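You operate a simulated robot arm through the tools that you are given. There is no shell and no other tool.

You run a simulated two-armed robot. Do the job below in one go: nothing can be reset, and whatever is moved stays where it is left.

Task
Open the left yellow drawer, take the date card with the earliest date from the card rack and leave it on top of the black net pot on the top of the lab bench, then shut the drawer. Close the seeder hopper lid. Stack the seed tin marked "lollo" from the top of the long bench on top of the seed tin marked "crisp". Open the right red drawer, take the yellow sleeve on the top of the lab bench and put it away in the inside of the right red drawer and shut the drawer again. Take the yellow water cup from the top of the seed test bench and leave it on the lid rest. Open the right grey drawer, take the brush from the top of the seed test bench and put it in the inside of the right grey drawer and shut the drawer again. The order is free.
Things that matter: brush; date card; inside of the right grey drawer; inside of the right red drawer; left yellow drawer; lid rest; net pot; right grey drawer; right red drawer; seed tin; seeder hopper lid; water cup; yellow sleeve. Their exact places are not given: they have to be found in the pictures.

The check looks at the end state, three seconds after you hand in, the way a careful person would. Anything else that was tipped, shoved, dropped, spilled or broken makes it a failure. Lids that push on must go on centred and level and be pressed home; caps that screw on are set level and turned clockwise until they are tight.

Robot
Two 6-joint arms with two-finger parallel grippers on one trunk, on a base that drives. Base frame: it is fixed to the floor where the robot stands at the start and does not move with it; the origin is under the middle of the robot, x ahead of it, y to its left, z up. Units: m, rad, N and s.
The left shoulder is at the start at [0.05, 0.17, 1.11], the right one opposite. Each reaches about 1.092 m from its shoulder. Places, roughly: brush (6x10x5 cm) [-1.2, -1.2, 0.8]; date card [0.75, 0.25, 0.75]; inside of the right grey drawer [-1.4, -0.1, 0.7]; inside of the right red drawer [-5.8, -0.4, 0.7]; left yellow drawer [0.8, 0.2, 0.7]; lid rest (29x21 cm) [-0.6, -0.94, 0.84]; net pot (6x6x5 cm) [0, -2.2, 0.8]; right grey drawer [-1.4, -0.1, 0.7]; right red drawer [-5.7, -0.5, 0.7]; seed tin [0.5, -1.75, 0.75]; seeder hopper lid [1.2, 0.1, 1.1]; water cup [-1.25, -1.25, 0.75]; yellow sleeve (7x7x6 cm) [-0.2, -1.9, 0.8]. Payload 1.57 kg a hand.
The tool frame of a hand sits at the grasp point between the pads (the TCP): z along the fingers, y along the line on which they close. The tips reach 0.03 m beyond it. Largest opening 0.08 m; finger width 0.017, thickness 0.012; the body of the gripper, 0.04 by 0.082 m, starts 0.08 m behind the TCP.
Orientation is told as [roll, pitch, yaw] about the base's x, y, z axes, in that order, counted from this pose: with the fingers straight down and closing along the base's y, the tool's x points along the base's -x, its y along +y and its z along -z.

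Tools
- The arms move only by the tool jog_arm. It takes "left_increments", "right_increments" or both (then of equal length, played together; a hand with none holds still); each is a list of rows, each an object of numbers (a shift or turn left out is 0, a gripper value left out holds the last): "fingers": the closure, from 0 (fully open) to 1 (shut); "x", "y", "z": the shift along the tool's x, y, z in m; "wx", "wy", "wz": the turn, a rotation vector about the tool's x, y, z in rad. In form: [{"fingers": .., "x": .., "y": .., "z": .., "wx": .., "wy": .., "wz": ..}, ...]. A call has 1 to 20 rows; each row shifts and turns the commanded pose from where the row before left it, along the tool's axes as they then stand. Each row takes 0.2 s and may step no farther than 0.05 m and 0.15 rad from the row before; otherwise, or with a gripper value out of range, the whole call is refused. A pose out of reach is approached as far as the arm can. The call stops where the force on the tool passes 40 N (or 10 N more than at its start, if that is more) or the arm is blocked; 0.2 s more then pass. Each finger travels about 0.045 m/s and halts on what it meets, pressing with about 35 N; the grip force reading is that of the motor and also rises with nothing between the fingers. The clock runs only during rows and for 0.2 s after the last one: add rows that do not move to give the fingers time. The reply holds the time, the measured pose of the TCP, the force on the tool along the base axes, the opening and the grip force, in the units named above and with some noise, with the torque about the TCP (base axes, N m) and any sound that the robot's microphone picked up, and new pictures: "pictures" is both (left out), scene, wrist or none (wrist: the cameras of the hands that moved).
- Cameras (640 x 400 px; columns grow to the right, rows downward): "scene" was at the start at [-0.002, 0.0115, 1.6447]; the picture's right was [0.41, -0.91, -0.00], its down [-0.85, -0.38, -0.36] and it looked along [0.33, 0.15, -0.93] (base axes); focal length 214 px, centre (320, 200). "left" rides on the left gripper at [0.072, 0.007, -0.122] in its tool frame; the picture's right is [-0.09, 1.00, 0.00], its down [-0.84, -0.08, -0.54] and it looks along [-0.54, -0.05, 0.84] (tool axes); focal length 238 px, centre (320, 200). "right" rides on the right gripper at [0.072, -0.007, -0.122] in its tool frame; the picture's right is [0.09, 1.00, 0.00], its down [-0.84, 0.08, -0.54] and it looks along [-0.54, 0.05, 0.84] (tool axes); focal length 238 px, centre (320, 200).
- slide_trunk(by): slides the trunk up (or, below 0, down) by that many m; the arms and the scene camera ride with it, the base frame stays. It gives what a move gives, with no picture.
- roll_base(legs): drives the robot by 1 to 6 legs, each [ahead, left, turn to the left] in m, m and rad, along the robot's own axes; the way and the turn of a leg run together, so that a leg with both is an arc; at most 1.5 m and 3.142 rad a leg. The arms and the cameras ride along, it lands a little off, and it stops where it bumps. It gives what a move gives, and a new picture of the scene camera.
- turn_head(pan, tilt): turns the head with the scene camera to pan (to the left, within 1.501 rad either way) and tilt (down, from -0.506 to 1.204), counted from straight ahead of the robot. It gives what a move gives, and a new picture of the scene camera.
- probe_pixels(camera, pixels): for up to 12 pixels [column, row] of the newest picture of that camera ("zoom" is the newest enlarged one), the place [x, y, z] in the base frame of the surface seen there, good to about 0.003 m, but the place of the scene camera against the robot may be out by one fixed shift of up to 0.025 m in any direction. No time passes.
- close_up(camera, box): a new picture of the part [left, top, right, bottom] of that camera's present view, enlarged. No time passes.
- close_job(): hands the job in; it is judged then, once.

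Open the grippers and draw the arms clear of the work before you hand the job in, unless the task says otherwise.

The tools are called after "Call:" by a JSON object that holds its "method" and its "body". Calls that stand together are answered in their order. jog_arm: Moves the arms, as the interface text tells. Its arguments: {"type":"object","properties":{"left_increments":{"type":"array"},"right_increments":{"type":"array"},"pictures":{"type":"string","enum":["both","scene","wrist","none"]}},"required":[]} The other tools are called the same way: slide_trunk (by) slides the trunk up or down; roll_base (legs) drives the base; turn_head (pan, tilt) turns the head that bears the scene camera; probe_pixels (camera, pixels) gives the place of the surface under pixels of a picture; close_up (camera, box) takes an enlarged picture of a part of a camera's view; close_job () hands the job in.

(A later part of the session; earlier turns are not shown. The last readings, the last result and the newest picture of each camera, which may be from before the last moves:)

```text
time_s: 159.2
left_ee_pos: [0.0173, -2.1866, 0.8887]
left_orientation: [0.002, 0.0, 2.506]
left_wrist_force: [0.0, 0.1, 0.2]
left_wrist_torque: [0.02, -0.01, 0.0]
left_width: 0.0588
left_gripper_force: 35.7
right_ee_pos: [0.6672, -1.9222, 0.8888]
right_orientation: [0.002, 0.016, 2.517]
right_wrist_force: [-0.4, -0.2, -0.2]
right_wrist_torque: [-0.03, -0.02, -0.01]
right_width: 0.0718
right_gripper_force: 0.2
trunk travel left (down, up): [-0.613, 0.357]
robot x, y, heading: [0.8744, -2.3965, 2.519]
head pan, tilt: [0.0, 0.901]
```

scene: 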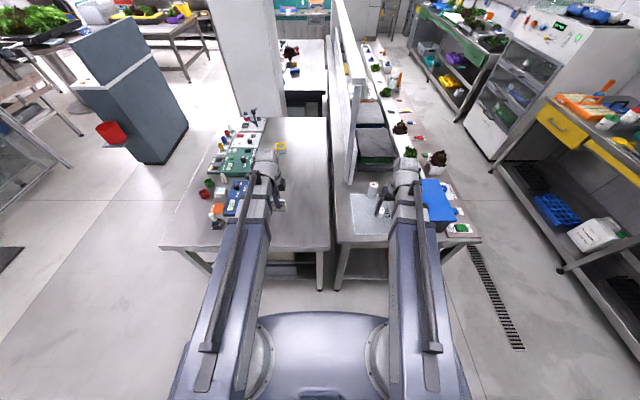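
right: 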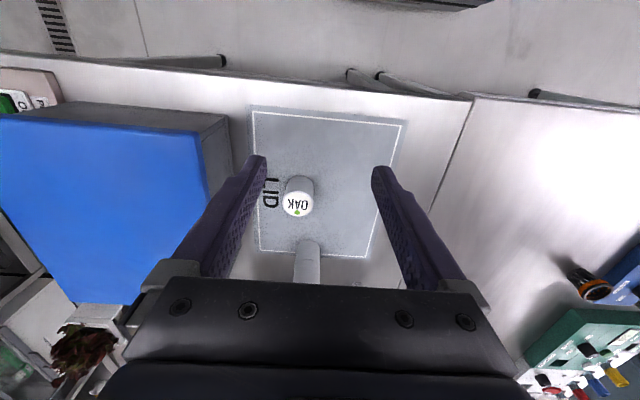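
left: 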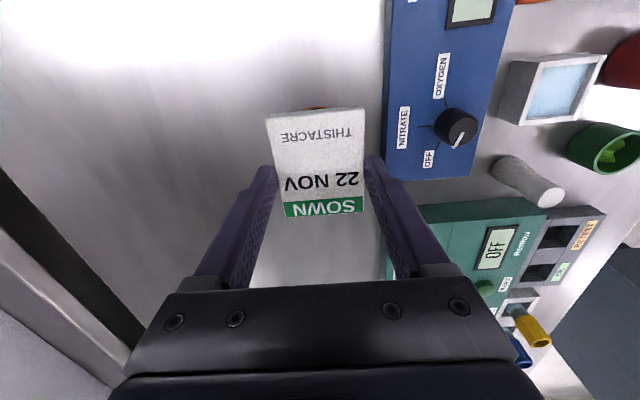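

Call:
{"method": "jog_arm", "body": {"left_increments": [{"x": 0.003}, {}], "pictures": "none"}}

Call:
{"method": "slide_trunk", "body": {"by": -0.002}}

Call:
{"method": "slide_trunk", "body": {"by": -0.002}}

```text
time_s: 159.8
left_ee_pos: [0.0187, -2.1889, 0.889]
left_orientation: [0.002, 0.002, 2.505]
left_wrist_force: [0.5, 0.4, 0.4]
left_wrist_torque: [-0.03, 0.01, 0.0]
left_width: 0.0587
left_gripper_force: 35.0
right_ee_pos: [0.6678, -1.9215, 0.8876]
right_orientation: [0.002, 0.016, 2.518]
right_wrist_force: [-0.5, -0.1, 0.3]
right_wrist_torque: [-0.03, 0.01, -0.02]
right_width: 0.0721
right_gripper_force: 0.1
trunk travel left (down, up): [-0.613, 0.357]
robot x, y, heading: [0.8684, -2.3967, 2.519]
head pan, tilt: [0.0, 0.901]
```

```text
time_s: 160.3
left_ee_pos: [0.0199, -2.1897, 0.8856]
left_orientation: [0.002, 0.002, 2.506]
left_wrist_force: [1.2, -0.5, 0.1]
left_wrist_torque: [0.03, 0.0, 0.0]
left_width: 0.0586
left_gripper_force: 35.4
right_ee_pos: [0.6674, -1.9226, 0.8848]
right_orientation: [0.002, 0.017, 2.519]
right_wrist_force: [-1.0, 0.4, 0.2]
right_wrist_torque: [0.03, 0.01, 0.01]
right_width: 0.0721
right_gripper_force: 0.0
trunk travel left (down, up): [-0.611, 0.359]
robot x, y, heading: [0.8711, -2.3966, 2.509]
head pan, tilt: [0.0, 0.901]
```

```text
time_s: 160.8
left_ee_pos: [0.0197, -2.1903, 0.885]
left_orientation: [0.002, 0.001, 2.506]
left_wrist_force: [-0.9, 0.5, 7.7]
left_wrist_torque: [-0.01, 0.09, -0.03]
left_width: 0.0586
left_gripper_force: 35.1
right_ee_pos: [0.6681, -1.922, 0.8835]
right_orientation: [0.003, 0.015, 2.517]
right_wrist_force: [-0.1, 0.7, -0.1]
right_wrist_torque: [0.01, 0.03, 0.01]
right_width: 0.0719
right_gripper_force: 0.0
trunk travel left (down, up): [-0.609, 0.361]
robot x, y, heading: [0.8753, -2.3971, 2.518]
head pan, tilt: [0.0, 0.901]
```

Contact on the rim (7.7 N). Release gently and raise.

Call:
{"method": "jog_arm", "body": {"left_increments": [{"fingers": 0.25}, {"fingers": 0.1}, {"fingers": 0.0}, {}, {}], "pictures": "none"}}

Call:
{"method": "slide_trunk", "body": {"by": 0.1}}

Call:
{"method": "close_up", "body": {"camera": "left", "box": [200, 40, 440, 240]}}

Call:
{"method": "probe_pixels", "body": {"camera": "zoom", "pixels": [[320, 140], [270, 140], [370, 140], [320, 110], [320, 180], [320, 200]]}}

```text
time_s: 162.0
left_ee_pos: [0.0195, -2.1889, 0.8836]
left_orientation: [0.003, 0.002, 2.506]
left_wrist_force: [-0.2, 0.0, 1.1]
left_wrist_torque: [0.01, -0.04, -0.01]
left_width: 0.0801
left_gripper_force: 0.0
right_ee_pos: [0.6683, -1.9223, 0.8839]
right_orientation: [0.002, 0.016, 2.517]
right_wrist_force: [-0.5, 0.1, 1.0]
right_wrist_torque: [0.02, 0.02, -0.02]
right_width: 0.0721
right_gripper_force: 0.1
trunk travel left (down, up): [-0.609, 0.361]
robot x, y, heading: [0.8747, -2.3958, 2.523]
head pan, tilt: [0.0, 0.901]
```

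```text
time_s: 163.4
left_ee_pos: [0.0207, -2.1899, 0.9831]
left_orientation: [0.002, 0.002, 2.505]
left_wrist_force: [-0.3, -0.5, -0.7]
left_wrist_torque: [-0.01, -0.02, -0.01]
left_width: 0.0799
left_gripper_force: 0.0
right_ee_pos: [0.6692, -1.9226, 0.9843]
right_orientation: [0.003, 0.016, 2.515]
right_wrist_force: [-0.4, 0.4, -0.3]
right_wrist_torque: [0.01, -0.02, 0.0]
right_width: 0.0721
right_gripper_force: 0.0
trunk travel left (down, up): [-0.709, 0.261]
robot x, y, heading: [0.8733, -2.3964, 2.513]
head pan, tilt: [0.0, 0.901]
```

```text
2.00 times, centred on (320, 140) of left
```

zoom: 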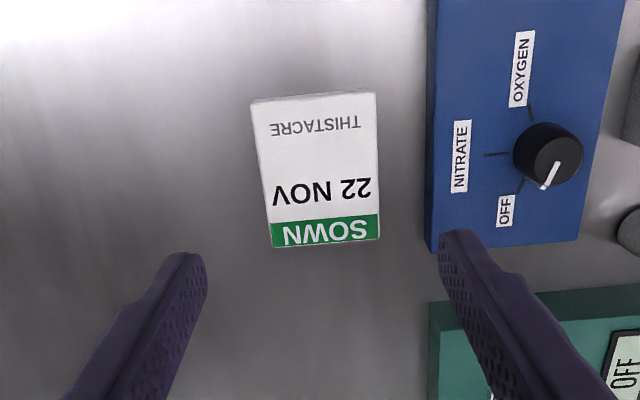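

```text
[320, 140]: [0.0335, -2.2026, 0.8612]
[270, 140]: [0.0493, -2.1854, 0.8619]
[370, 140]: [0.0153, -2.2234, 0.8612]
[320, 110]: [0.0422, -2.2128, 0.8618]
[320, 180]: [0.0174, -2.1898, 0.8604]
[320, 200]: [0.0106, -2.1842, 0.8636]
```

The card lies flat and level on the pot. Retract the left hand and check obstacles (dark cabinet etc.) on the far side of the lab bench.

Call:
{"method": "jog_arm", "body": {"left_increments": [{"x": 0.045}, {"x": 0.045}, {"x": 0.045}, {"x": 0.045}, {"x": 0.045}, {"x": 0.045}, {}], "pictures": "scene"}}

Call:
{"method": "turn_head", "body": {"pan": 0.5, "tilt": 0.7}}

Call:
{"method": "probe_pixels", "body": {"camera": "scene", "pixels": [[100, 150], [200, 150], [300, 150], [400, 150], [100, 220], [200, 220], [300, 220], [400, 220], [200, 290], [300, 290], [50, 250], [320, 60]]}}

```text
time_s: 165.0
left_ee_pos: [0.2381, -2.3516, 0.9828]
left_orientation: [0.001, 0.002, 2.505]
left_wrist_force: [-0.2, -0.2, 0.3]
left_wrist_torque: [-0.02, 0.0, 0.01]
left_width: 0.0801
left_gripper_force: 0.1
right_ee_pos: [0.6682, -1.9232, 0.9837]
right_orientation: [0.002, 0.016, 2.517]
right_wrist_force: [0.7, 0.0, -0.7]
right_wrist_torque: [0.01, 0.03, -0.01]
right_width: 0.0718
right_gripper_force: 0.1
trunk travel left (down, up): [-0.709, 0.261]
robot x, y, heading: [0.8753, -2.3929, 2.519]
head pan, tilt: [0.0, 0.901]
```

scene: 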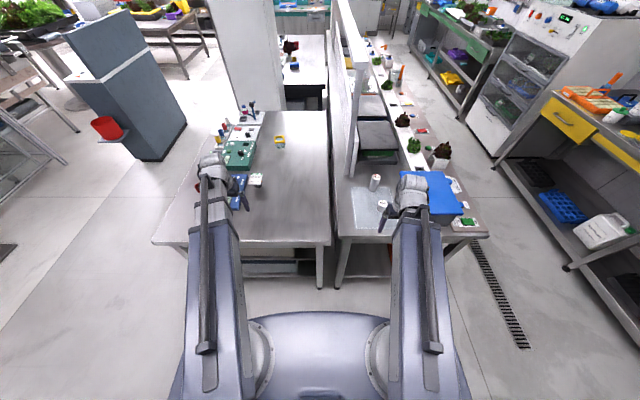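

```text
time_s: 165.9
left_ee_pos: [0.2381, -2.3497, 0.9845]
left_orientation: [0.002, 0.002, 2.508]
left_wrist_force: [-0.2, -0.5, -0.5]
left_wrist_torque: [-0.01, -0.04, 0.01]
left_width: 0.0801
left_gripper_force: 0.2
right_ee_pos: [0.6688, -1.9215, 0.9838]
right_orientation: [0.004, 0.015, 2.517]
right_wrist_force: [-0.2, -0.4, 0.2]
right_wrist_torque: [0.01, 0.02, 0.02]
right_width: 0.0723
right_gripper_force: 0.1
trunk travel left (down, up): [-0.709, 0.261]
robot x, y, heading: [0.8724, -2.3942, 2.513]
head pan, tilt: [0.499, 0.7]
```

scene: 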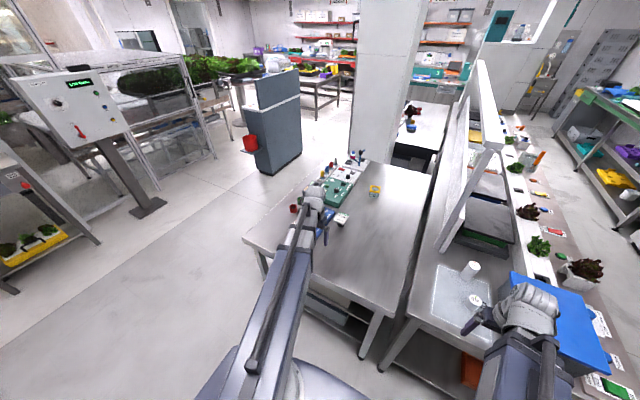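

```text
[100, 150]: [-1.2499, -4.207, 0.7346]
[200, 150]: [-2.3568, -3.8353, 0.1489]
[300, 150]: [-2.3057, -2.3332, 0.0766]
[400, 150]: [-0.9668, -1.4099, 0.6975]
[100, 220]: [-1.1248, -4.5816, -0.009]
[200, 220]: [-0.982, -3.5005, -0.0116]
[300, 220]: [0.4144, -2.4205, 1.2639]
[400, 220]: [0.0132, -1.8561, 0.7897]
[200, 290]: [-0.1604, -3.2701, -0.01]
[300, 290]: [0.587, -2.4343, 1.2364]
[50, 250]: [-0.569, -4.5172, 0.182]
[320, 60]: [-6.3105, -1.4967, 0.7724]
```

Call:
{"method": "probe_pixels", "body": {"camera": "scene", "pixels": [[270, 173], [303, 152], [258, 165], [250, 150], [242, 145], [385, 155], [340, 105], [290, 85], [410, 170], [200, 135], [360, 165], [245, 250]]}}

Call:
{"method": "close_up", "body": {"camera": "scene", "box": [220, 0, 480, 162]}}

```text
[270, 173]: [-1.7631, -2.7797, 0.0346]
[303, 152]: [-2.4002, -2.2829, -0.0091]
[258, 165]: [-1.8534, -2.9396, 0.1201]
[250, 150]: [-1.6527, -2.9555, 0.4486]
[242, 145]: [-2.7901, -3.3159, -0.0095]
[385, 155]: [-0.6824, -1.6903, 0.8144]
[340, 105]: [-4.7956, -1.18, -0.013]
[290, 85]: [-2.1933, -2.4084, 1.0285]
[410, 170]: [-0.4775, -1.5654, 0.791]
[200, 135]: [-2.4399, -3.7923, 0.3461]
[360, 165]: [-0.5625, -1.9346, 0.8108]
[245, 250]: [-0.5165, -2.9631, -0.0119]
```

```text
2.46 times, centred on (350, 81) of scene
```

zoom: 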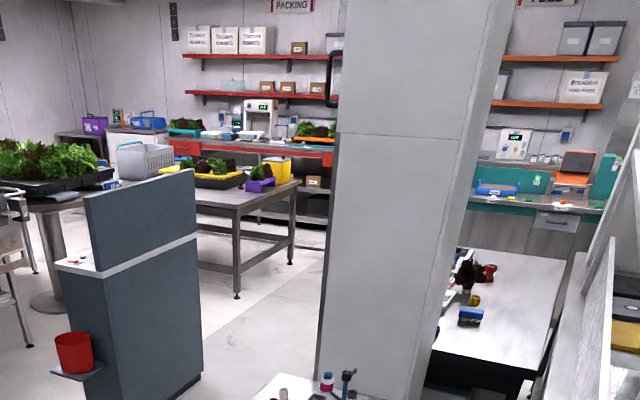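

Corridor between lab bench and cabinet is ~1.1 m wide. I raise a bit, turn to face +n, back up and shift left to stand behind the lab bench near the sleeve.

Call:
{"method": "slide_trunk", "body": {"by": 0.12}}

Call:
{"method": "roll_base", "body": {"legs": [[0.0, 0.0, -1.57], [-1.3, 0.0, 0.0], [0.0, 1.12, 0.0]]}}

Call:
{"method": "turn_head", "body": {"pan": 0.0, "tilt": 0.9}}

```text
time_s: 167.4
left_ee_pos: [0.2389, -2.3513, 1.1028]
left_orientation: [0.002, 0.002, 2.506]
left_wrist_force: [-0.4, 1.0, -0.2]
left_wrist_torque: [-0.01, -0.03, -0.01]
left_width: 0.0799
left_gripper_force: 0.1
right_ee_pos: [0.6689, -1.9223, 1.1042]
right_orientation: [0.002, 0.015, 2.517]
right_wrist_force: [-0.8, -0.3, 0.2]
right_wrist_torque: [-0.01, 0.04, -0.03]
right_width: 0.0721
right_gripper_force: 0.2
trunk travel left (down, up): [-0.829, 0.141]
robot x, y, heading: [0.8733, -2.3968, 2.517]
head pan, tilt: [0.499, 0.7]
```

```text
time_s: 182.9
left_ee_pos: [-0.7359, -2.1075, 1.103]
left_orientation: [0.0, 0.003, 0.929]
left_wrist_force: [-0.8, 0.2, -0.3]
left_wrist_torque: [-0.05, -0.01, -0.03]
left_width: 0.08
left_gripper_force: 0.0
right_ee_pos: [-0.3087, -2.5384, 1.104]
right_orientation: [0.001, 0.015, 0.942]
right_wrist_force: [-0.1, -0.4, 0.6]
right_wrist_torque: [0.0, -0.02, -0.03]
right_width: 0.0723
right_gripper_force: 0.0
trunk travel left (down, up): [-0.829, 0.141]
robot x, y, heading: [-0.7818, -2.7419, 0.941]
head pan, tilt: [0.499, 0.7]
```

scene: 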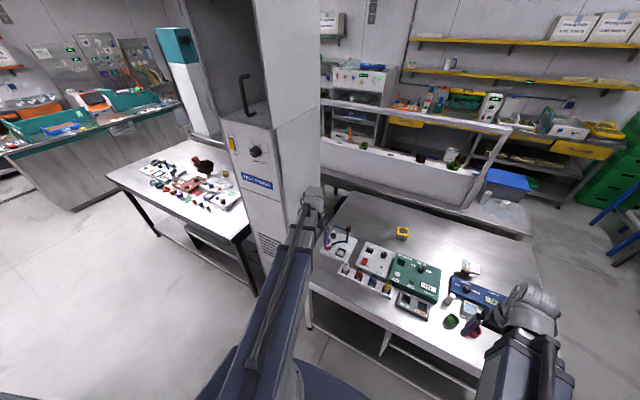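

```text
time_s: 183.9
left_ee_pos: [-0.7355, -2.1065, 1.1034]
left_orientation: [0.002, 0.001, 0.933]
left_wrist_force: [-0.4, -0.2, 0.0]
left_wrist_torque: [0.01, -0.01, -0.03]
left_width: 0.0802
left_gripper_force: 0.2
right_ee_pos: [-0.308, -2.5393, 1.1037]
right_orientation: [0.002, 0.016, 0.942]
right_wrist_force: [0.6, 0.6, -0.3]
right_wrist_torque: [0.01, -0.01, 0.02]
right_width: 0.0716
right_gripper_force: 0.1
trunk travel left (down, up): [-0.829, 0.141]
robot x, y, heading: [-0.7851, -2.7393, 0.939]
head pan, tilt: [0.0, 0.901]
```

scene: 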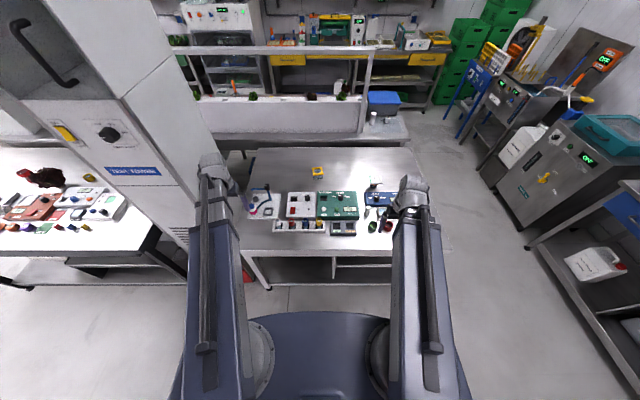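

The tall fridge column is close to the left hand; probe it and the sleeve before moving forward.

Call:
{"method": "probe_pixels", "body": {"camera": "scene", "pixels": [[185, 200], [150, 150], [195, 120], [160, 215], [317, 172], [270, 200], [300, 200], [345, 195], [380, 190], [325, 152], [280, 250], [373, 197]]}}

Call:
{"method": "close_up", "body": {"camera": "scene", "box": [240, 140, 400, 240]}}

```text
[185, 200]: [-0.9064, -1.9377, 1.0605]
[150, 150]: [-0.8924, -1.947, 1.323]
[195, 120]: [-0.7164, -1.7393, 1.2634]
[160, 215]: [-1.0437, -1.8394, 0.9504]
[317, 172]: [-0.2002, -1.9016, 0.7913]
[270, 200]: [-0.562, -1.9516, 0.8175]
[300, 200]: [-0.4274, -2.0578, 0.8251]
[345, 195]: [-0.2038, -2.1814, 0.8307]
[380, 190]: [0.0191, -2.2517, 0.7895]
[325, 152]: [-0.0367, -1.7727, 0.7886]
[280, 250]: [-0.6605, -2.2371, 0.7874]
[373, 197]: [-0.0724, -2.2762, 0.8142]
```

```text
4.00 times, centred on (320, 190) of scene
```

zoom: 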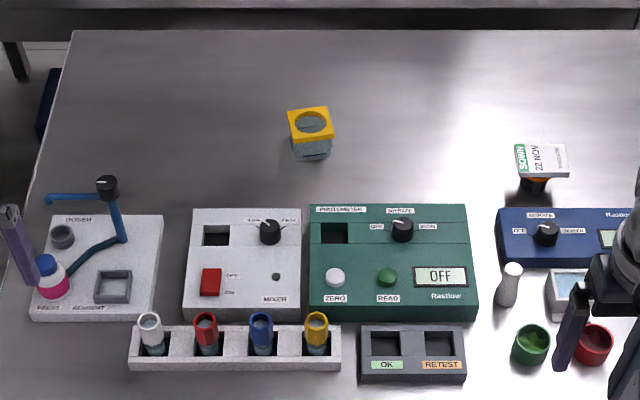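

Column's right face is u≈0.43, front n≈−2.1. Sleeve is at u≈0.945,n≈−1.665. I tuck the left hand to the left side, clear of the bench, then roll forward 0.16.

Call:
{"method": "jog_arm", "body": {"left_increments": [{"x": 0.04, "y": 0.02}, {"x": 0.04, "y": 0.02}, {"x": 0.04, "y": 0.02}, {"x": 0.04, "y": 0.02}, {"x": 0.04, "y": 0.02}, {"x": 0.04, "y": 0.02}, {"x": 0.04, "y": 0.02}, {"x": 0.04, "y": 0.02}, {"x": 0.04, "y": 0.02}, {"x": 0.04, "y": 0.02}, {}], "pictures": "scene"}}

```text
time_s: 186.3
left_ee_pos: [-1.1435, -2.2721, 1.103]
left_orientation: [0.002, 0.002, 0.931]
left_wrist_force: [0.5, 0.0, 0.7]
left_wrist_torque: [0.02, 0.02, 0.0]
left_width: 0.0801
left_gripper_force: 0.1
left hand out of reach, approached as far as the arm can: row 5, 6, 7
right_ee_pos: [-0.3075, -2.5387, 1.1033]
right_orientation: [0.0, 0.015, 0.941]
right_wrist_force: [0.8, 0.6, -0.2]
right_wrist_torque: [-0.01, -0.01, -0.04]
right_width: 0.0722
right_gripper_force: 0.0
trunk travel left (down, up): [-0.829, 0.141]
robot x, y, heading: [-0.7827, -2.7362, 0.945]
head pan, tilt: [0.0, 0.901]
```

scene: 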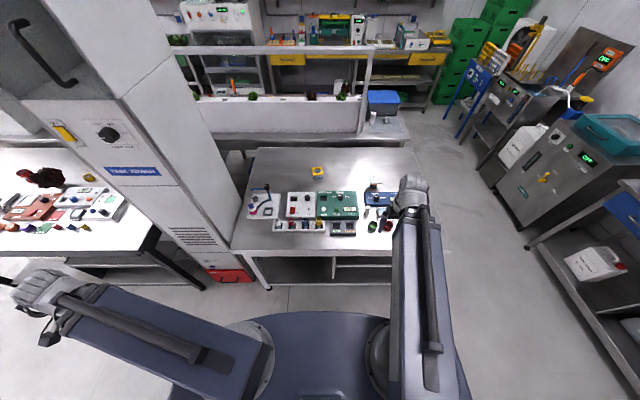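

Call:
{"method": "roll_base", "body": {"legs": [[0.16, 0.0, 0.0]]}}

Call:
{"method": "jog_arm", "body": {"right_increments": [{"fingers": 0, "x": -0.04, "y": 0.02}, {"x": -0.04, "y": 0.02}, {"x": -0.04, "y": 0.02}, {"x": -0.04, "y": 0.02}, {"x": -0.04, "y": 0.02}, {}], "pictures": "both"}}

```text
time_s: 187.7
left_ee_pos: [-1.052, -2.1452, 1.1037]
left_orientation: [0.001, 0.004, 0.934]
left_wrist_force: [0.6, 0.3, 0.9]
left_wrist_torque: [-0.05, 0.05, -0.02]
left_width: 0.08
left_gripper_force: 0.0
right_ee_pos: [-0.2154, -2.41, 1.1035]
right_orientation: [0.001, 0.016, 0.945]
right_wrist_force: [1.1, 0.2, -0.1]
right_wrist_torque: [0.0, 0.03, -0.04]
right_width: 0.0721
right_gripper_force: 0.1
trunk travel left (down, up): [-0.829, 0.141]
robot x, y, heading: [-0.6925, -2.618, 0.944]
head pan, tilt: [0.0, 0.901]
```

scene: 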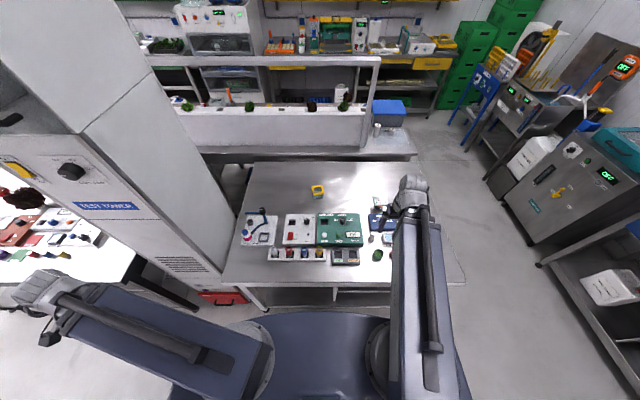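

```text
time_s: 189.1
left_ee_pos: [-1.0529, -2.1462, 1.1036]
left_orientation: [0.002, 0.002, 0.934]
left_wrist_force: [0.5, -0.2, -0.2]
left_wrist_torque: [0.03, 0.01, 0.0]
left_width: 0.0802
left_gripper_force: 0.1
right_ee_pos: [-0.1828, -2.1907, 1.1038]
right_orientation: [0.001, 0.016, 0.945]
right_wrist_force: [-0.1, 0.5, -0.2]
right_wrist_torque: [0.01, 0.01, 0.0]
right_width: 0.0797
right_gripper_force: 0.1
right hand out of reach, approached as far as the arm can: row 5
trunk travel left (down, up): [-0.829, 0.141]
robot x, y, heading: [-0.6917, -2.6143, 0.941]
head pan, tilt: [0.0, 0.901]
```

scene: 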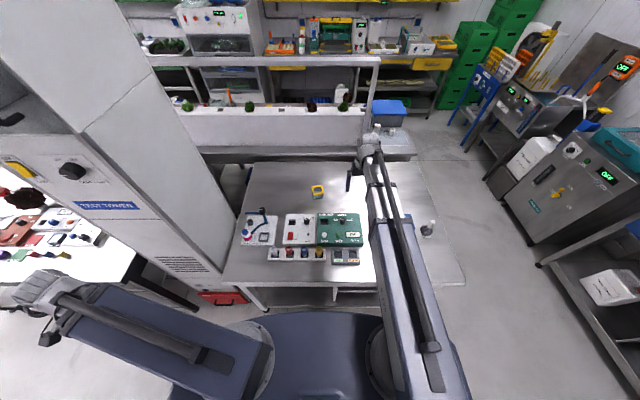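
right: 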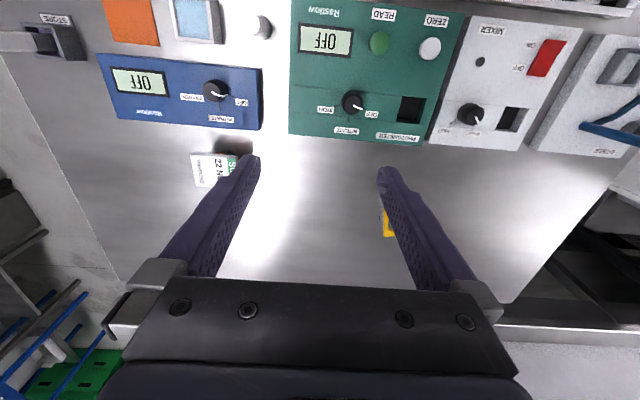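

Sleeve is behind the finger at (388,225). Shift the hand left/forward for a clear look.

Call:
{"method": "jog_arm", "body": {"right_increments": [{"y": 0.045}, {"y": 0.045}, {"y": 0.045}, {"y": 0.03, "x": -0.03}, {}], "pictures": "wrist"}}

Call:
{"method": "close_up", "body": {"camera": "right", "box": [220, 150, 420, 275]}}

```text
time_s: 190.3
left_ee_pos: [-1.0524, -2.1467, 1.1053]
left_orientation: [0.0, 0.001, 0.933]
left_wrist_force: [1.1, -0.6, 0.2]
left_wrist_torque: [0.0, -0.02, -0.01]
left_width: 0.08
left_gripper_force: 0.2
right_ee_pos: [-0.2996, -2.0726, 1.1042]
right_orientation: [0.002, 0.017, 0.944]
right_wrist_force: [0.1, 0.0, -0.3]
right_wrist_torque: [0.03, -0.03, 0.01]
right_width: 0.0799
right_gripper_force: 0.1
trunk travel left (down, up): [-0.829, 0.141]
robot x, y, heading: [-0.693, -2.6151, 0.939]
head pan, tilt: [0.0, 0.901]
```

right: 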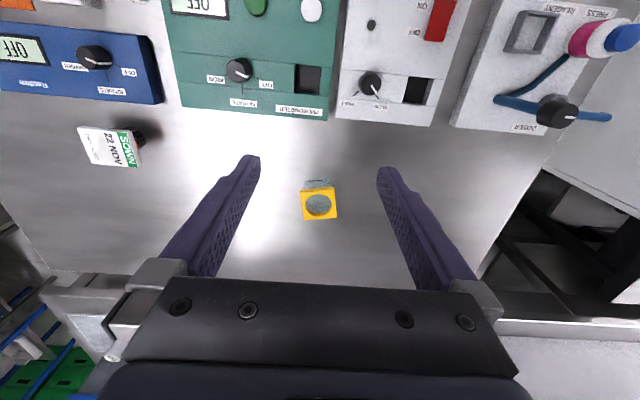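

```text
3.20 times, centred on (320, 212) of right
```

zoom: 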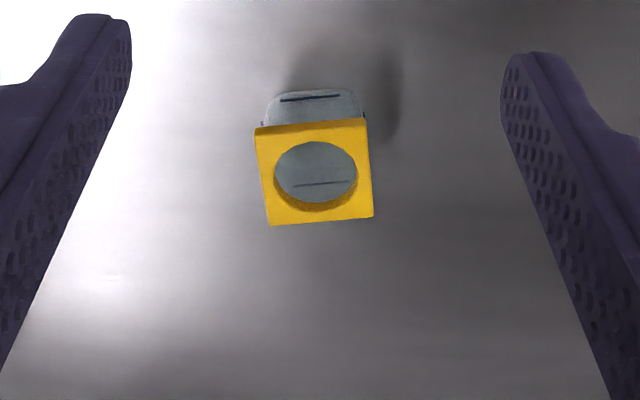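

Call:
{"method": "probe_pixels", "body": {"camera": "zoom", "pixels": [[266, 140], [358, 130], [365, 208], [278, 216], [315, 215], [262, 180], [366, 175], [315, 130], [310, 105], [310, 170], [400, 200]]}}

```text
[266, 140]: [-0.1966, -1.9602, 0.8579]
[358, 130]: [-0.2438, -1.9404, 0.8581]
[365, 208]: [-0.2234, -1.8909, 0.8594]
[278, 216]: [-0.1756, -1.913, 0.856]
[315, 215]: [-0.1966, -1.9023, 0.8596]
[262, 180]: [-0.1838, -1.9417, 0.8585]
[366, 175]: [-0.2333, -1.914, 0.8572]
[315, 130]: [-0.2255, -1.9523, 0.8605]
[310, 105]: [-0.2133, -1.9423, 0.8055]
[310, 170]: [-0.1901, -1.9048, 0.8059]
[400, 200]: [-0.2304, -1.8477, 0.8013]
```

Sleeve centre ≈(−0.210,−1.926), rotated ≈0.22 rad. Move over it and yaw the hand to match.

Call:
{"method": "jog_arm", "body": {"right_increments": [{"x": -0.043, "y": 0.0034}, {"x": -0.043, "y": 0.0034}, {"x": -0.043, "y": 0.0034}, {"x": -0.0423, "y": 0.0035}, {"wz": -0.11}, {"wz": -0.11}, {}], "pictures": "none"}}

Call:
{"method": "slide_trunk", "body": {"by": -0.18}}

Call:
{"method": "close_up", "body": {"camera": "right", "box": [160, 20, 480, 220]}}

Call:
{"method": "probe_pixels", "body": {"camera": "zoom", "pixels": [[320, 150], [280, 180], [360, 180], [320, 200], [320, 220]]}}

```text
time_s: 191.9
left_ee_pos: [-1.0538, -2.147, 1.103]
left_orientation: [0.001, 0.002, 0.934]
left_wrist_force: [0.7, -0.1, -0.3]
left_wrist_torque: [0.0, 0.03, 0.0]
left_width: 0.0803
left_gripper_force: 0.1
right_ee_pos: [-0.2078, -1.9239, 1.1038]
right_orientation: [0.004, 0.016, 1.165]
right_wrist_force: [-0.1, -0.7, -0.3]
right_wrist_torque: [-0.01, 0.0, 0.01]
right_width: 0.0802
right_gripper_force: 0.0
trunk travel left (down, up): [-0.829, 0.141]
robot x, y, heading: [-0.6905, -2.6157, 0.945]
head pan, tilt: [0.0, 0.901]
```

```text
time_s: 193.9
left_ee_pos: [-1.0529, -2.1465, 0.9236]
left_orientation: [0.002, 0.002, 0.934]
left_wrist_force: [-0.8, 0.5, -0.9]
left_wrist_torque: [-0.02, 0.0, -0.01]
left_width: 0.0799
left_gripper_force: 0.1
right_ee_pos: [-0.2089, -1.9231, 0.9232]
right_orientation: [0.006, 0.015, 1.164]
right_wrist_force: [0.0, 0.5, -0.1]
right_wrist_torque: [-0.03, 0.02, -0.01]
right_width: 0.0799
right_gripper_force: 0.0
trunk travel left (down, up): [-0.649, 0.321]
robot x, y, heading: [-0.6941, -2.6176, 0.942]
head pan, tilt: [0.0, 0.901]
```

```text
2.00 times, centred on (320, 120) of right
```

zoom: 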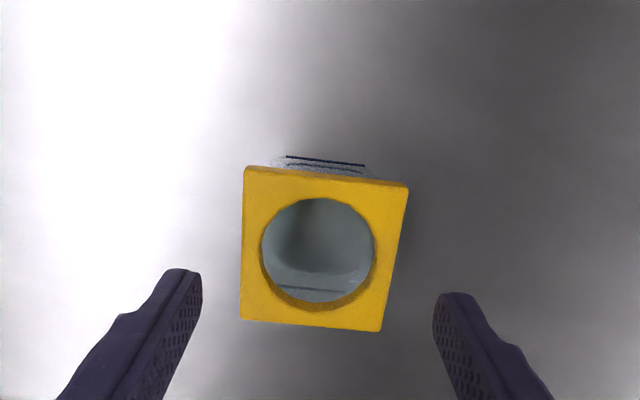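

```text
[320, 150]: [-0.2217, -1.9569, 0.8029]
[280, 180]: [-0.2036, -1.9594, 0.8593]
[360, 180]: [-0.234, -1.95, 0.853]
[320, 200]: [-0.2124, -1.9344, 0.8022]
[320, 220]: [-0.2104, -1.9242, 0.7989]
```

Aligned and centred. Lower to z≈0.845 and grip.

Call:
{"method": "slide_trunk", "body": {"by": -0.078}}

Call:
{"method": "jog_arm", "body": {"right_increments": [{"fingers": 1}, {}, {}, {}], "pictures": "both"}}

```text
time_s: 195.0
left_ee_pos: [-1.0536, -2.1478, 0.8464]
left_orientation: [0.002, 0.001, 0.934]
left_wrist_force: [0.6, -0.3, -0.1]
left_wrist_torque: [-0.02, 0.03, 0.03]
left_width: 0.0799
left_gripper_force: 0.1
right_ee_pos: [-0.2095, -1.9232, 0.846]
right_orientation: [0.005, 0.018, 1.163]
right_wrist_force: [0.1, 0.0, -0.2]
right_wrist_torque: [0.0, -0.02, -0.03]
right_width: 0.0801
right_gripper_force: 0.0
trunk travel left (down, up): [-0.571, 0.399]
robot x, y, heading: [-0.69, -2.6141, 0.942]
head pan, tilt: [0.0, 0.901]
```

```text
time_s: 196.0
left_ee_pos: [-1.0538, -2.1471, 0.8454]
left_orientation: [0.001, 0.0, 0.935]
left_wrist_force: [0.6, 0.5, 0.0]
left_wrist_torque: [0.01, 0.0, 0.03]
left_width: 0.0798
left_gripper_force: 0.1
right_ee_pos: [-0.2083, -1.9234, 0.8461]
right_orientation: [0.005, 0.016, 1.163]
right_wrist_force: [-1.0, 0.1, 0.0]
right_wrist_torque: [-0.02, -0.02, 0.0]
right_width: 0.0628
right_gripper_force: 34.8
trunk travel left (down, up): [-0.571, 0.399]
robot x, y, heading: [-0.6912, -2.6169, 0.942]
head pan, tilt: [0.0, 0.901]
```

scene: 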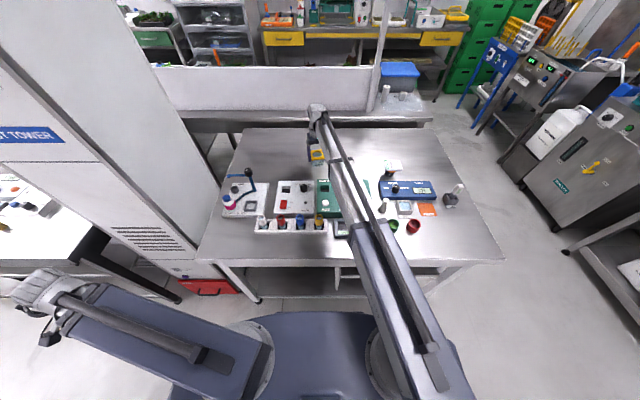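
right: 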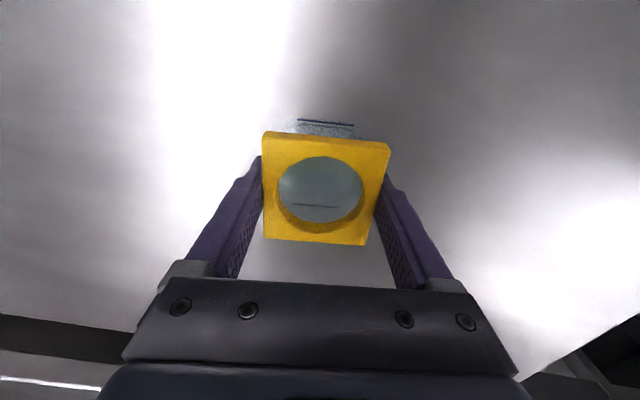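

Gripped (63 mm). Lift and check.

Call:
{"method": "slide_trunk", "body": {"by": 0.25}}

Call:
{"method": "close_up", "body": {"camera": "right", "box": [160, 60, 480, 260]}}

Call:
{"method": "close_up", "body": {"camera": "scene", "box": [220, 60, 460, 210]}}

```text
time_s: 198.6
left_ee_pos: [-1.0524, -2.1475, 1.0959]
left_orientation: [0.001, 0.002, 0.932]
left_wrist_force: [-0.5, 0.1, 0.0]
left_wrist_torque: [-0.01, 0.01, 0.02]
left_width: 0.0802
left_gripper_force: 0.1
right_ee_pos: [-0.2101, -1.9229, 1.097]
right_orientation: [0.007, 0.017, 1.162]
right_wrist_force: [-0.7, 0.3, -0.4]
right_wrist_torque: [0.01, 0.01, 0.01]
right_width: 0.0629
right_gripper_force: 34.9
trunk travel left (down, up): [-0.821, 0.149]
robot x, y, heading: [-0.6943, -2.6112, 0.944]
head pan, tilt: [0.0, 0.901]
```

```text
2.00 times, centred on (320, 160) of right
```

zoom: 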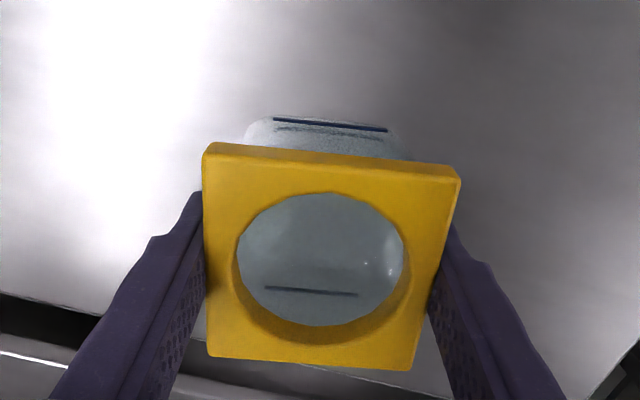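

```text
2.67 times, centred on (340, 135) of scene
```

zoom: 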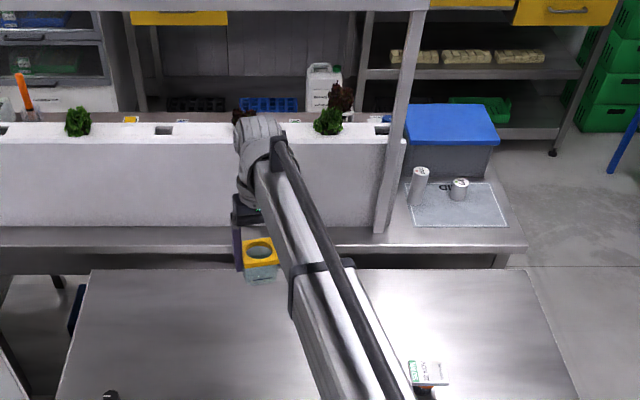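

Sleeve holds together. Retract the right hand, back away from the bench, and bring the left hand to the front again.

Call:
{"method": "jog_arm", "body": {"right_increments": [{"x": 0.042, "y": 0.0093}, {"x": 0.042, "y": 0.0093}, {"x": 0.042, "y": 0.0093}, {"x": 0.042, "y": 0.0093}, {"x": 0.042, "y": 0.0093}, {"x": 0.042, "y": 0.0093}, {"x": 0.042, "y": 0.0093}, {}], "pictures": "none"}}

Call:
{"method": "roll_base", "body": {"legs": [[-0.2, 0.0, 0.0]]}}

Call:
{"method": "jog_arm", "body": {"left_increments": [{"x": -0.035, "y": -0.03}, {"x": -0.035, "y": -0.03}, {"x": -0.035, "y": -0.03}, {"x": -0.035, "y": -0.03}, {"x": -0.035, "y": -0.03}, {"x": -0.035, "y": -0.03}, {"x": -0.035, "y": -0.03}, {"x": -0.035, "y": -0.03}, {"x": -0.035, "y": -0.03}, {"x": -0.025, "y": -0.03}, {}], "pictures": "scene"}}

```text
time_s: 200.4
left_ee_pos: [-1.0515, -2.1472, 1.0965]
left_orientation: [0.001, 0.002, 0.935]
left_wrist_force: [0.8, 0.9, -0.5]
left_wrist_torque: [-0.02, -0.03, 0.01]
left_width: 0.08
left_gripper_force: 0.1
right_ee_pos: [-0.386, -2.1656, 1.0955]
right_orientation: [0.006, 0.018, 1.165]
right_wrist_force: [0.4, 0.6, -1.3]
right_wrist_torque: [-0.01, 0.02, 0.03]
right_width: 0.0629
right_gripper_force: 35.0
right hand out of reach, approached as far as the arm can: row 3, 7
trunk travel left (down, up): [-0.821, 0.149]
robot x, y, heading: [-0.6926, -2.6115, 0.942]
head pan, tilt: [0.0, 0.901]
```

```text
time_s: 202.0
left_ee_pos: [-1.1716, -2.3125, 1.0953]
left_orientation: [0.003, -0.001, 0.932]
left_wrist_force: [0.4, 0.2, 0.1]
left_wrist_torque: [0.04, -0.06, 0.01]
left_width: 0.0801
left_gripper_force: 0.1
right_ee_pos: [-0.5054, -2.3328, 1.0954]
right_orientation: [0.003, 0.013, 1.164]
right_wrist_force: [-0.3, -1.5, -0.1]
right_wrist_torque: [0.06, -0.01, -0.01]
right_width: 0.0627
right_gripper_force: 35.4
trunk travel left (down, up): [-0.821, 0.149]
robot x, y, heading: [-0.8109, -2.7799, 0.944]
head pan, tilt: [0.0, 0.901]
```

scene: 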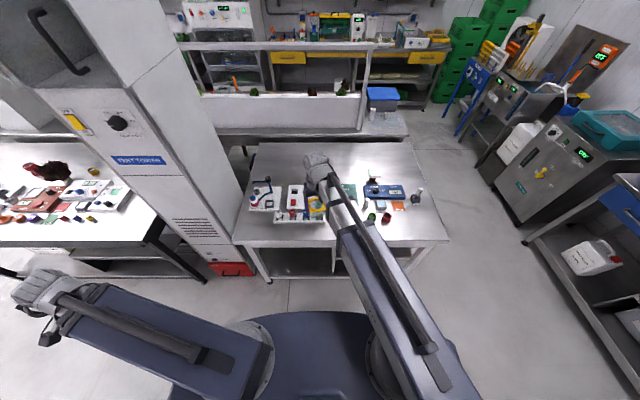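

```text
time_s: 204.4
left_ee_pos: [-0.7397, -2.1907, 1.0964]
left_orientation: [-0.002, 0.002, 0.932]
left_wrist_force: [0.2, -0.6, -0.7]
left_wrist_torque: [-0.03, -0.02, -0.02]
left_width: 0.0799
left_gripper_force: 0.1
left hand out of reach, approached as far as the arm can: row 1, 2, 3
right_ee_pos: [-0.5042, -2.3321, 1.0953]
right_orientation: [0.003, 0.016, 1.164]
right_wrist_force: [0.5, 0.1, 0.1]
right_wrist_torque: [0.01, -0.04, -0.02]
right_width: 0.0629
right_gripper_force: 35.0
trunk travel left (down, up): [-0.821, 0.149]
robot x, y, heading: [-0.811, -2.7742, 0.945]
head pan, tilt: [0.0, 0.901]
```

scene: 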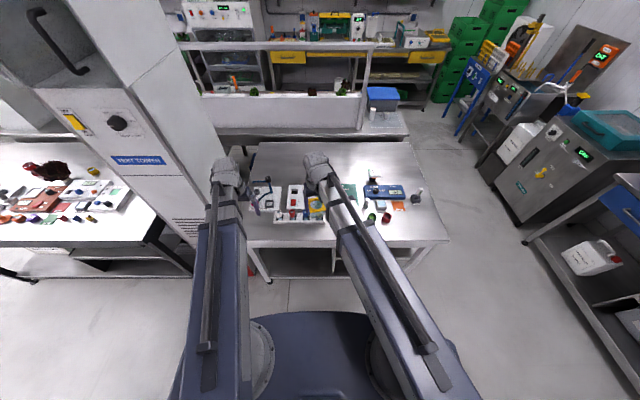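

Turn left to face −u and look ahead along the route to the red drawers.

Call:
{"method": "roll_base", "body": {"legs": [[0.0, 0.0, 1.571]]}}

Call:
{"method": "turn_head", "body": {"pan": 0.0, "tilt": 0.45}}

Call:
{"method": "probe_pixels", "body": {"camera": "scene", "pixels": [[100, 300], [200, 300], [300, 300], [400, 300], [500, 300], [100, 200], [200, 200], [300, 200], [400, 200], [500, 200], [300, 150], [400, 150]]}}

```text
time_s: 208.6
left_ee_pos: [-1.3995, -2.707, 1.0959]
left_orientation: [0.002, 0.001, 2.503]
left_wrist_force: [0.5, -0.6, 0.7]
left_wrist_torque: [-0.02, -0.01, 0.0]
left_width: 0.0802
left_gripper_force: 0.0
right_ee_pos: [-1.2599, -2.4719, 1.0962]
right_orientation: [0.004, 0.015, 2.733]
right_wrist_force: [0.0, 0.5, -0.3]
right_wrist_torque: [-0.03, -0.01, -0.01]
right_width: 0.0625
right_gripper_force: 34.5
trunk travel left (down, up): [-0.821, 0.149]
robot x, y, heading: [-0.8106, -2.7763, 2.517]
head pan, tilt: [0.0, 0.901]
```

scene: 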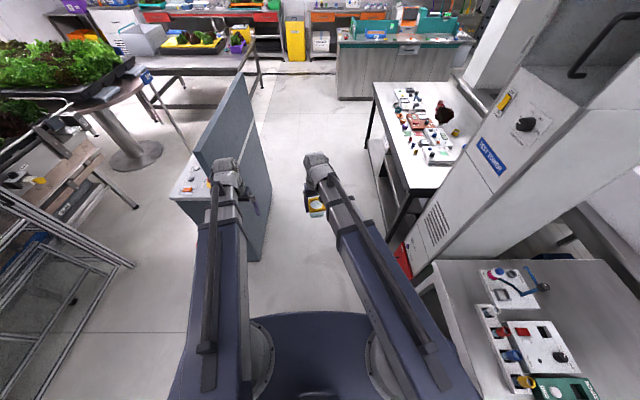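

```text
time_s: 209.5
left_ee_pos: [-1.3997, -2.7074, 1.0947]
left_orientation: [0.003, 0.001, 2.503]
left_wrist_force: [-0.2, 0.2, 0.1]
left_wrist_torque: [0.0, 0.01, 0.02]
left_width: 0.08
left_gripper_force: 0.1
right_ee_pos: [-1.2591, -2.4726, 1.0969]
right_orientation: [0.006, 0.015, 2.733]
right_wrist_force: [-0.3, 0.7, 0.4]
right_wrist_torque: [-0.04, 0.0, 0.0]
right_width: 0.0629
right_gripper_force: 34.3
trunk travel left (down, up): [-0.821, 0.149]
robot x, y, heading: [-0.8093, -2.7819, 2.516]
head pan, tilt: [0.0, 0.45]
```

scene: 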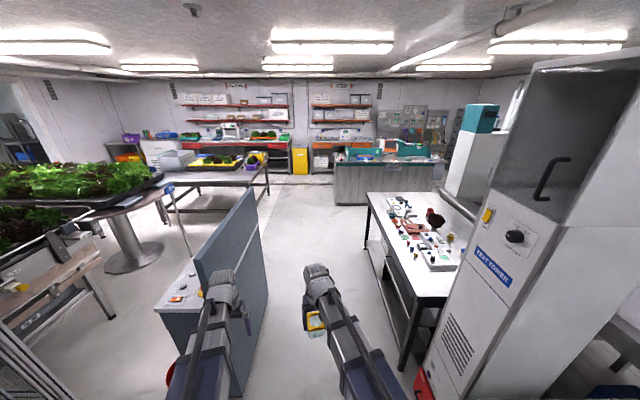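

```text
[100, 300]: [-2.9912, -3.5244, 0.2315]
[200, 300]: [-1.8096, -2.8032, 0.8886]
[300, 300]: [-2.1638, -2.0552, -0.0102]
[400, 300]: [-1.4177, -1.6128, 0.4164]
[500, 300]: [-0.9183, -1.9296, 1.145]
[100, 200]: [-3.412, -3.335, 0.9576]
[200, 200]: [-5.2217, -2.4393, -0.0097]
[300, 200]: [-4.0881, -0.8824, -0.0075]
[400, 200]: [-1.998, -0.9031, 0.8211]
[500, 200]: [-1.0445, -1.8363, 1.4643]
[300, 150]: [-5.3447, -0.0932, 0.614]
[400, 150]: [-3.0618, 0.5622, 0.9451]
```

The route ahead is open between the cabinet (left) and test bench (right). Zoom on the far red benches.

Call:
{"method": "close_up", "body": {"camera": "scene", "box": [150, 85, 410, 247]}}

Call:
{"method": "probe_pixels", "body": {"camera": "zoom", "pixels": [[100, 150], [310, 140], [405, 155], [430, 155], [370, 185], [270, 190], [200, 225], [560, 190], [470, 240], [410, 280], [340, 130], [250, 290]]}}

```text
2.46 times, centred on (280, 166) of scene
```

zoom: 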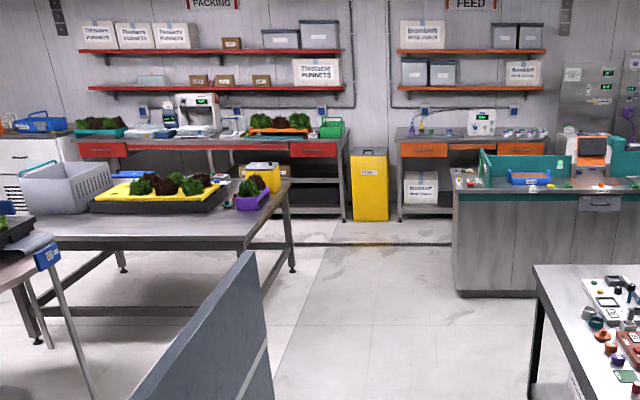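

```text
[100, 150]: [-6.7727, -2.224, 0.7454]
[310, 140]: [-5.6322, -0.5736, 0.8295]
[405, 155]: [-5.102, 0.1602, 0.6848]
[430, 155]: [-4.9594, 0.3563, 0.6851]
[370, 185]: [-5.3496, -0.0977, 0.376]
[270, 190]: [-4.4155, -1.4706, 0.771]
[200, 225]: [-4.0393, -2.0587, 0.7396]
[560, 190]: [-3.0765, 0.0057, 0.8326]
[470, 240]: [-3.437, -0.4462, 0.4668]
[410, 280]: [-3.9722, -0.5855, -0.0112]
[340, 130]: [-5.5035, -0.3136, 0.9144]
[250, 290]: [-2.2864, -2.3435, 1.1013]
```

The right red drawer is on the PACKING bench at ≈(−5.63,−0.57). Drive forward ~2.9 m first, then check.

Call:
{"method": "roll_base", "body": {"legs": [[1.5, -0.05, 0.0], [1.4, 0.0, 0.0]]}}

Call:
{"method": "probe_pixels", "body": {"camera": "scene", "pixels": [[200, 150], [240, 150], [280, 180], [320, 150], [150, 200], [200, 200], [400, 200], [100, 250], [200, 280], [300, 250]]}}

```text
refused: leg 1 is longer than a leg can be; nothing moved
```

```text
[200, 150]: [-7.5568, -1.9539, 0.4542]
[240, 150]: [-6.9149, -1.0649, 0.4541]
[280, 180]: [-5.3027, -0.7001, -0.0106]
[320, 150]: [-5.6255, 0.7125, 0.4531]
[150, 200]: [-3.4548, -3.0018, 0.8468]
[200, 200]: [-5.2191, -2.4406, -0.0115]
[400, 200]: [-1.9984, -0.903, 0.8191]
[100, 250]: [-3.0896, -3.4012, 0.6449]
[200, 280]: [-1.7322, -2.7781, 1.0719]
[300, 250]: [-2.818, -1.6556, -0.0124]
```

Call:
{"method": "roll_base", "body": {"legs": [[1.45, -0.05, 0.0], [1.45, 0.0, 0.0]]}}

Call:
{"method": "close_up", "body": {"camera": "scene", "box": [60, 60, 380, 260]}}

Call:
{"method": "probe_pixels", "body": {"camera": "zoom", "pixels": [[100, 150], [200, 150], [300, 150], [400, 150], [100, 220], [200, 220], [300, 220], [400, 220], [100, 300], [200, 300], [300, 300], [400, 300]]}}

```text
time_s: 223.5
left_ee_pos: [-3.6925, -0.9454, 1.0954]
left_orientation: [0.002, 0.001, 2.478]
left_wrist_force: [1.3, -0.3, 0.1]
left_wrist_torque: [0.03, -0.01, -0.04]
left_width: 0.0802
left_gripper_force: 0.1
right_ee_pos: [-3.5469, -0.7131, 1.0954]
right_orientation: [0.005, 0.016, 2.71]
right_wrist_force: [-0.2, 0.3, -0.4]
right_wrist_torque: [0.04, 0.03, 0.03]
right_width: 0.0628
right_gripper_force: 35.3
trunk travel left (down, up): [-0.821, 0.149]
robot x, y, heading: [-3.1054, -1.0306, 2.488]
head pan, tilt: [0.0, 0.45]
```

scene: 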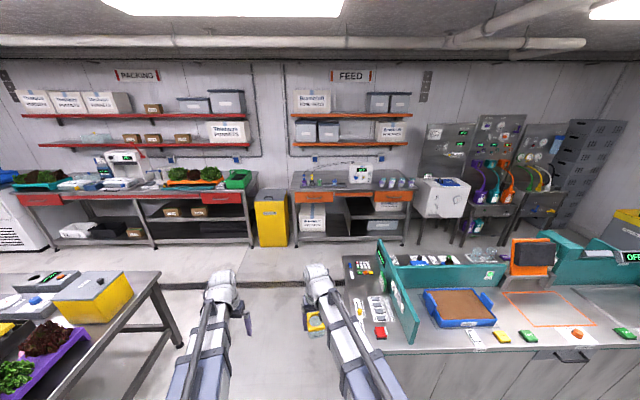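

```text
2.00 times, centred on (220, 160) of scene
```

zoom: 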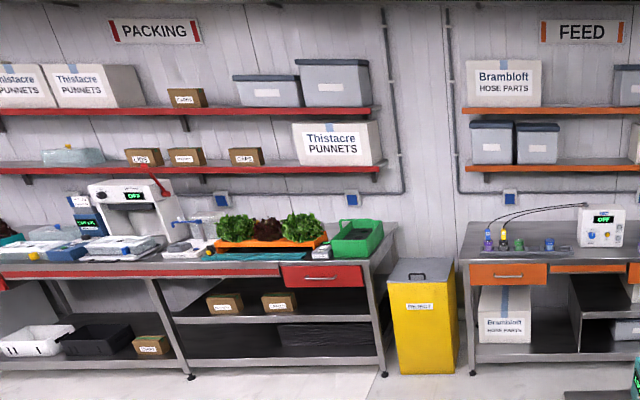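

```text
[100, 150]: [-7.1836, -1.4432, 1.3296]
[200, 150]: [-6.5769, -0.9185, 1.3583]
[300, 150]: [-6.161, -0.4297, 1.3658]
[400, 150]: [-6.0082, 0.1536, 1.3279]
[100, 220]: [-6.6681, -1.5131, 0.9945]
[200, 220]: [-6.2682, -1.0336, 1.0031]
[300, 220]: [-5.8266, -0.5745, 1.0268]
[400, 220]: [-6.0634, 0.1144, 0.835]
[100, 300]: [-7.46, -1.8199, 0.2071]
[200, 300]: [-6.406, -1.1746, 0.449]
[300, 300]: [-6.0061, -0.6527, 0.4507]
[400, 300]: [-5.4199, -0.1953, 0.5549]
```

Probe the FEED counter's left edge and the packing table's right edge to choose the path.

Call:
{"method": "probe_pixels", "body": {"camera": "scene", "pixels": [[343, 258], [350, 300], [395, 345], [352, 262], [160, 275], [140, 320], [185, 345], [130, 295], [230, 190], [205, 200], [247, 205], [160, 330]]}}

```text
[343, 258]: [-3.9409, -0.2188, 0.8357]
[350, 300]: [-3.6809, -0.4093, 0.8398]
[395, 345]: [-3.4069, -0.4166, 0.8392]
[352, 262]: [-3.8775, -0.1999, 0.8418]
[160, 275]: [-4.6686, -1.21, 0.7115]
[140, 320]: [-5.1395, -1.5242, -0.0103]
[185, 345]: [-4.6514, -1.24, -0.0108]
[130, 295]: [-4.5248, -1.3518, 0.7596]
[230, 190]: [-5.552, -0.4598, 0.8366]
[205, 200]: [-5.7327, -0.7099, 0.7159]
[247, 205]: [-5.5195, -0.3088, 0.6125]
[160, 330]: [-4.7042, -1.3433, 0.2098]
```

Passage between counter (n≈−2.49) and table (n≈−3.71). I shift to its middle, drive through, then shift left in front of the drawer.

Call:
{"method": "roll_base", "body": {"legs": [[0.0, 0.44, 0.028], [1.0, 0.0, 0.0], [0.55, 0.0, 0.0]]}}

Call:
{"method": "turn_head", "body": {"pan": 0.3, "tilt": 0.9}}

Call:
{"method": "probe_pixels", "body": {"camera": "scene", "pixels": [[100, 200], [200, 200], [300, 200], [150, 250], [100, 300], [150, 320], [250, 150], [320, 150], [300, 120], [350, 200], [400, 200], [280, 180]]}}

```text
time_s: 233.8
left_ee_pos: [-5.2324, -0.3966, 1.0957]
left_orientation: [0.003, 0.004, 2.509]
left_wrist_force: [0.0, -0.7, -0.8]
left_wrist_torque: [-0.04, 0.01, -0.01]
left_width: 0.0798
left_gripper_force: 0.0
right_ee_pos: [-5.0943, -0.1604, 1.0956]
right_orientation: [0.003, 0.016, 2.741]
right_wrist_force: [0.1, -0.3, -0.1]
right_wrist_torque: [-0.04, -0.02, -0.02]
right_width: 0.0625
right_gripper_force: 35.2
trunk travel left (down, up): [-0.821, 0.149]
robot x, y, heading: [-4.6439, -0.4675, 2.521]
head pan, tilt: [0.0, 0.45]
```

scene: 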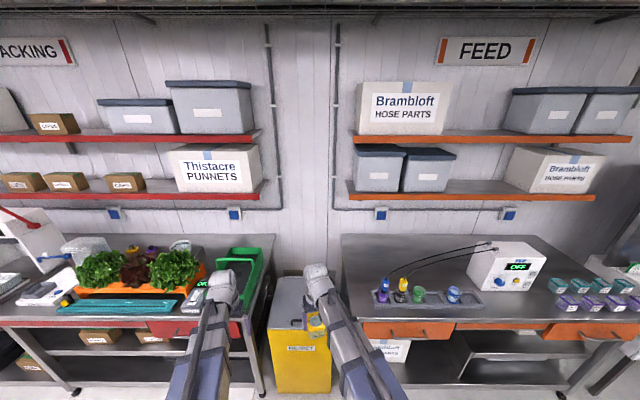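

```text
time_s: 234.7
left_ee_pos: [-5.2319, -0.3964, 1.0959]
left_orientation: [0.003, 0.001, 2.51]
left_wrist_force: [0.1, 0.0, 0.2]
left_wrist_torque: [-0.02, -0.02, 0.0]
left_width: 0.08
left_gripper_force: 0.0
right_ee_pos: [-5.0923, -0.1613, 1.0949]
right_orientation: [0.005, 0.015, 2.741]
right_wrist_force: [0.3, -0.5, -0.6]
right_wrist_torque: [-0.03, -0.01, -0.03]
right_width: 0.0628
right_gripper_force: 34.6
trunk travel left (down, up): [-0.821, 0.149]
robot x, y, heading: [-4.6425, -0.4651, 2.523]
head pan, tilt: [0.3, 0.901]
```

scene: 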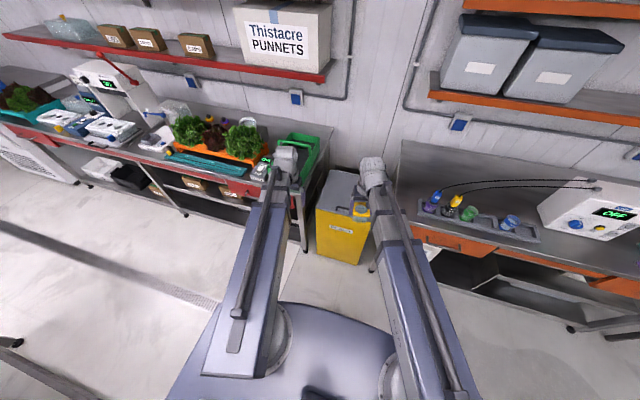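

```text
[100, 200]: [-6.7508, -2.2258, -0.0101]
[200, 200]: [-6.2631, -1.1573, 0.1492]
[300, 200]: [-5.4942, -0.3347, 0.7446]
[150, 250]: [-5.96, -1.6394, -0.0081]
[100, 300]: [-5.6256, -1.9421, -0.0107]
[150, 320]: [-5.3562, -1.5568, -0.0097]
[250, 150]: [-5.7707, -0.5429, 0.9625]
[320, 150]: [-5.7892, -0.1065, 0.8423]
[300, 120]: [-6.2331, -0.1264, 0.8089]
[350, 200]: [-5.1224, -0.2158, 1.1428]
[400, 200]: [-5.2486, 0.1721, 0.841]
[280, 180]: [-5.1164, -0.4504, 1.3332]
```

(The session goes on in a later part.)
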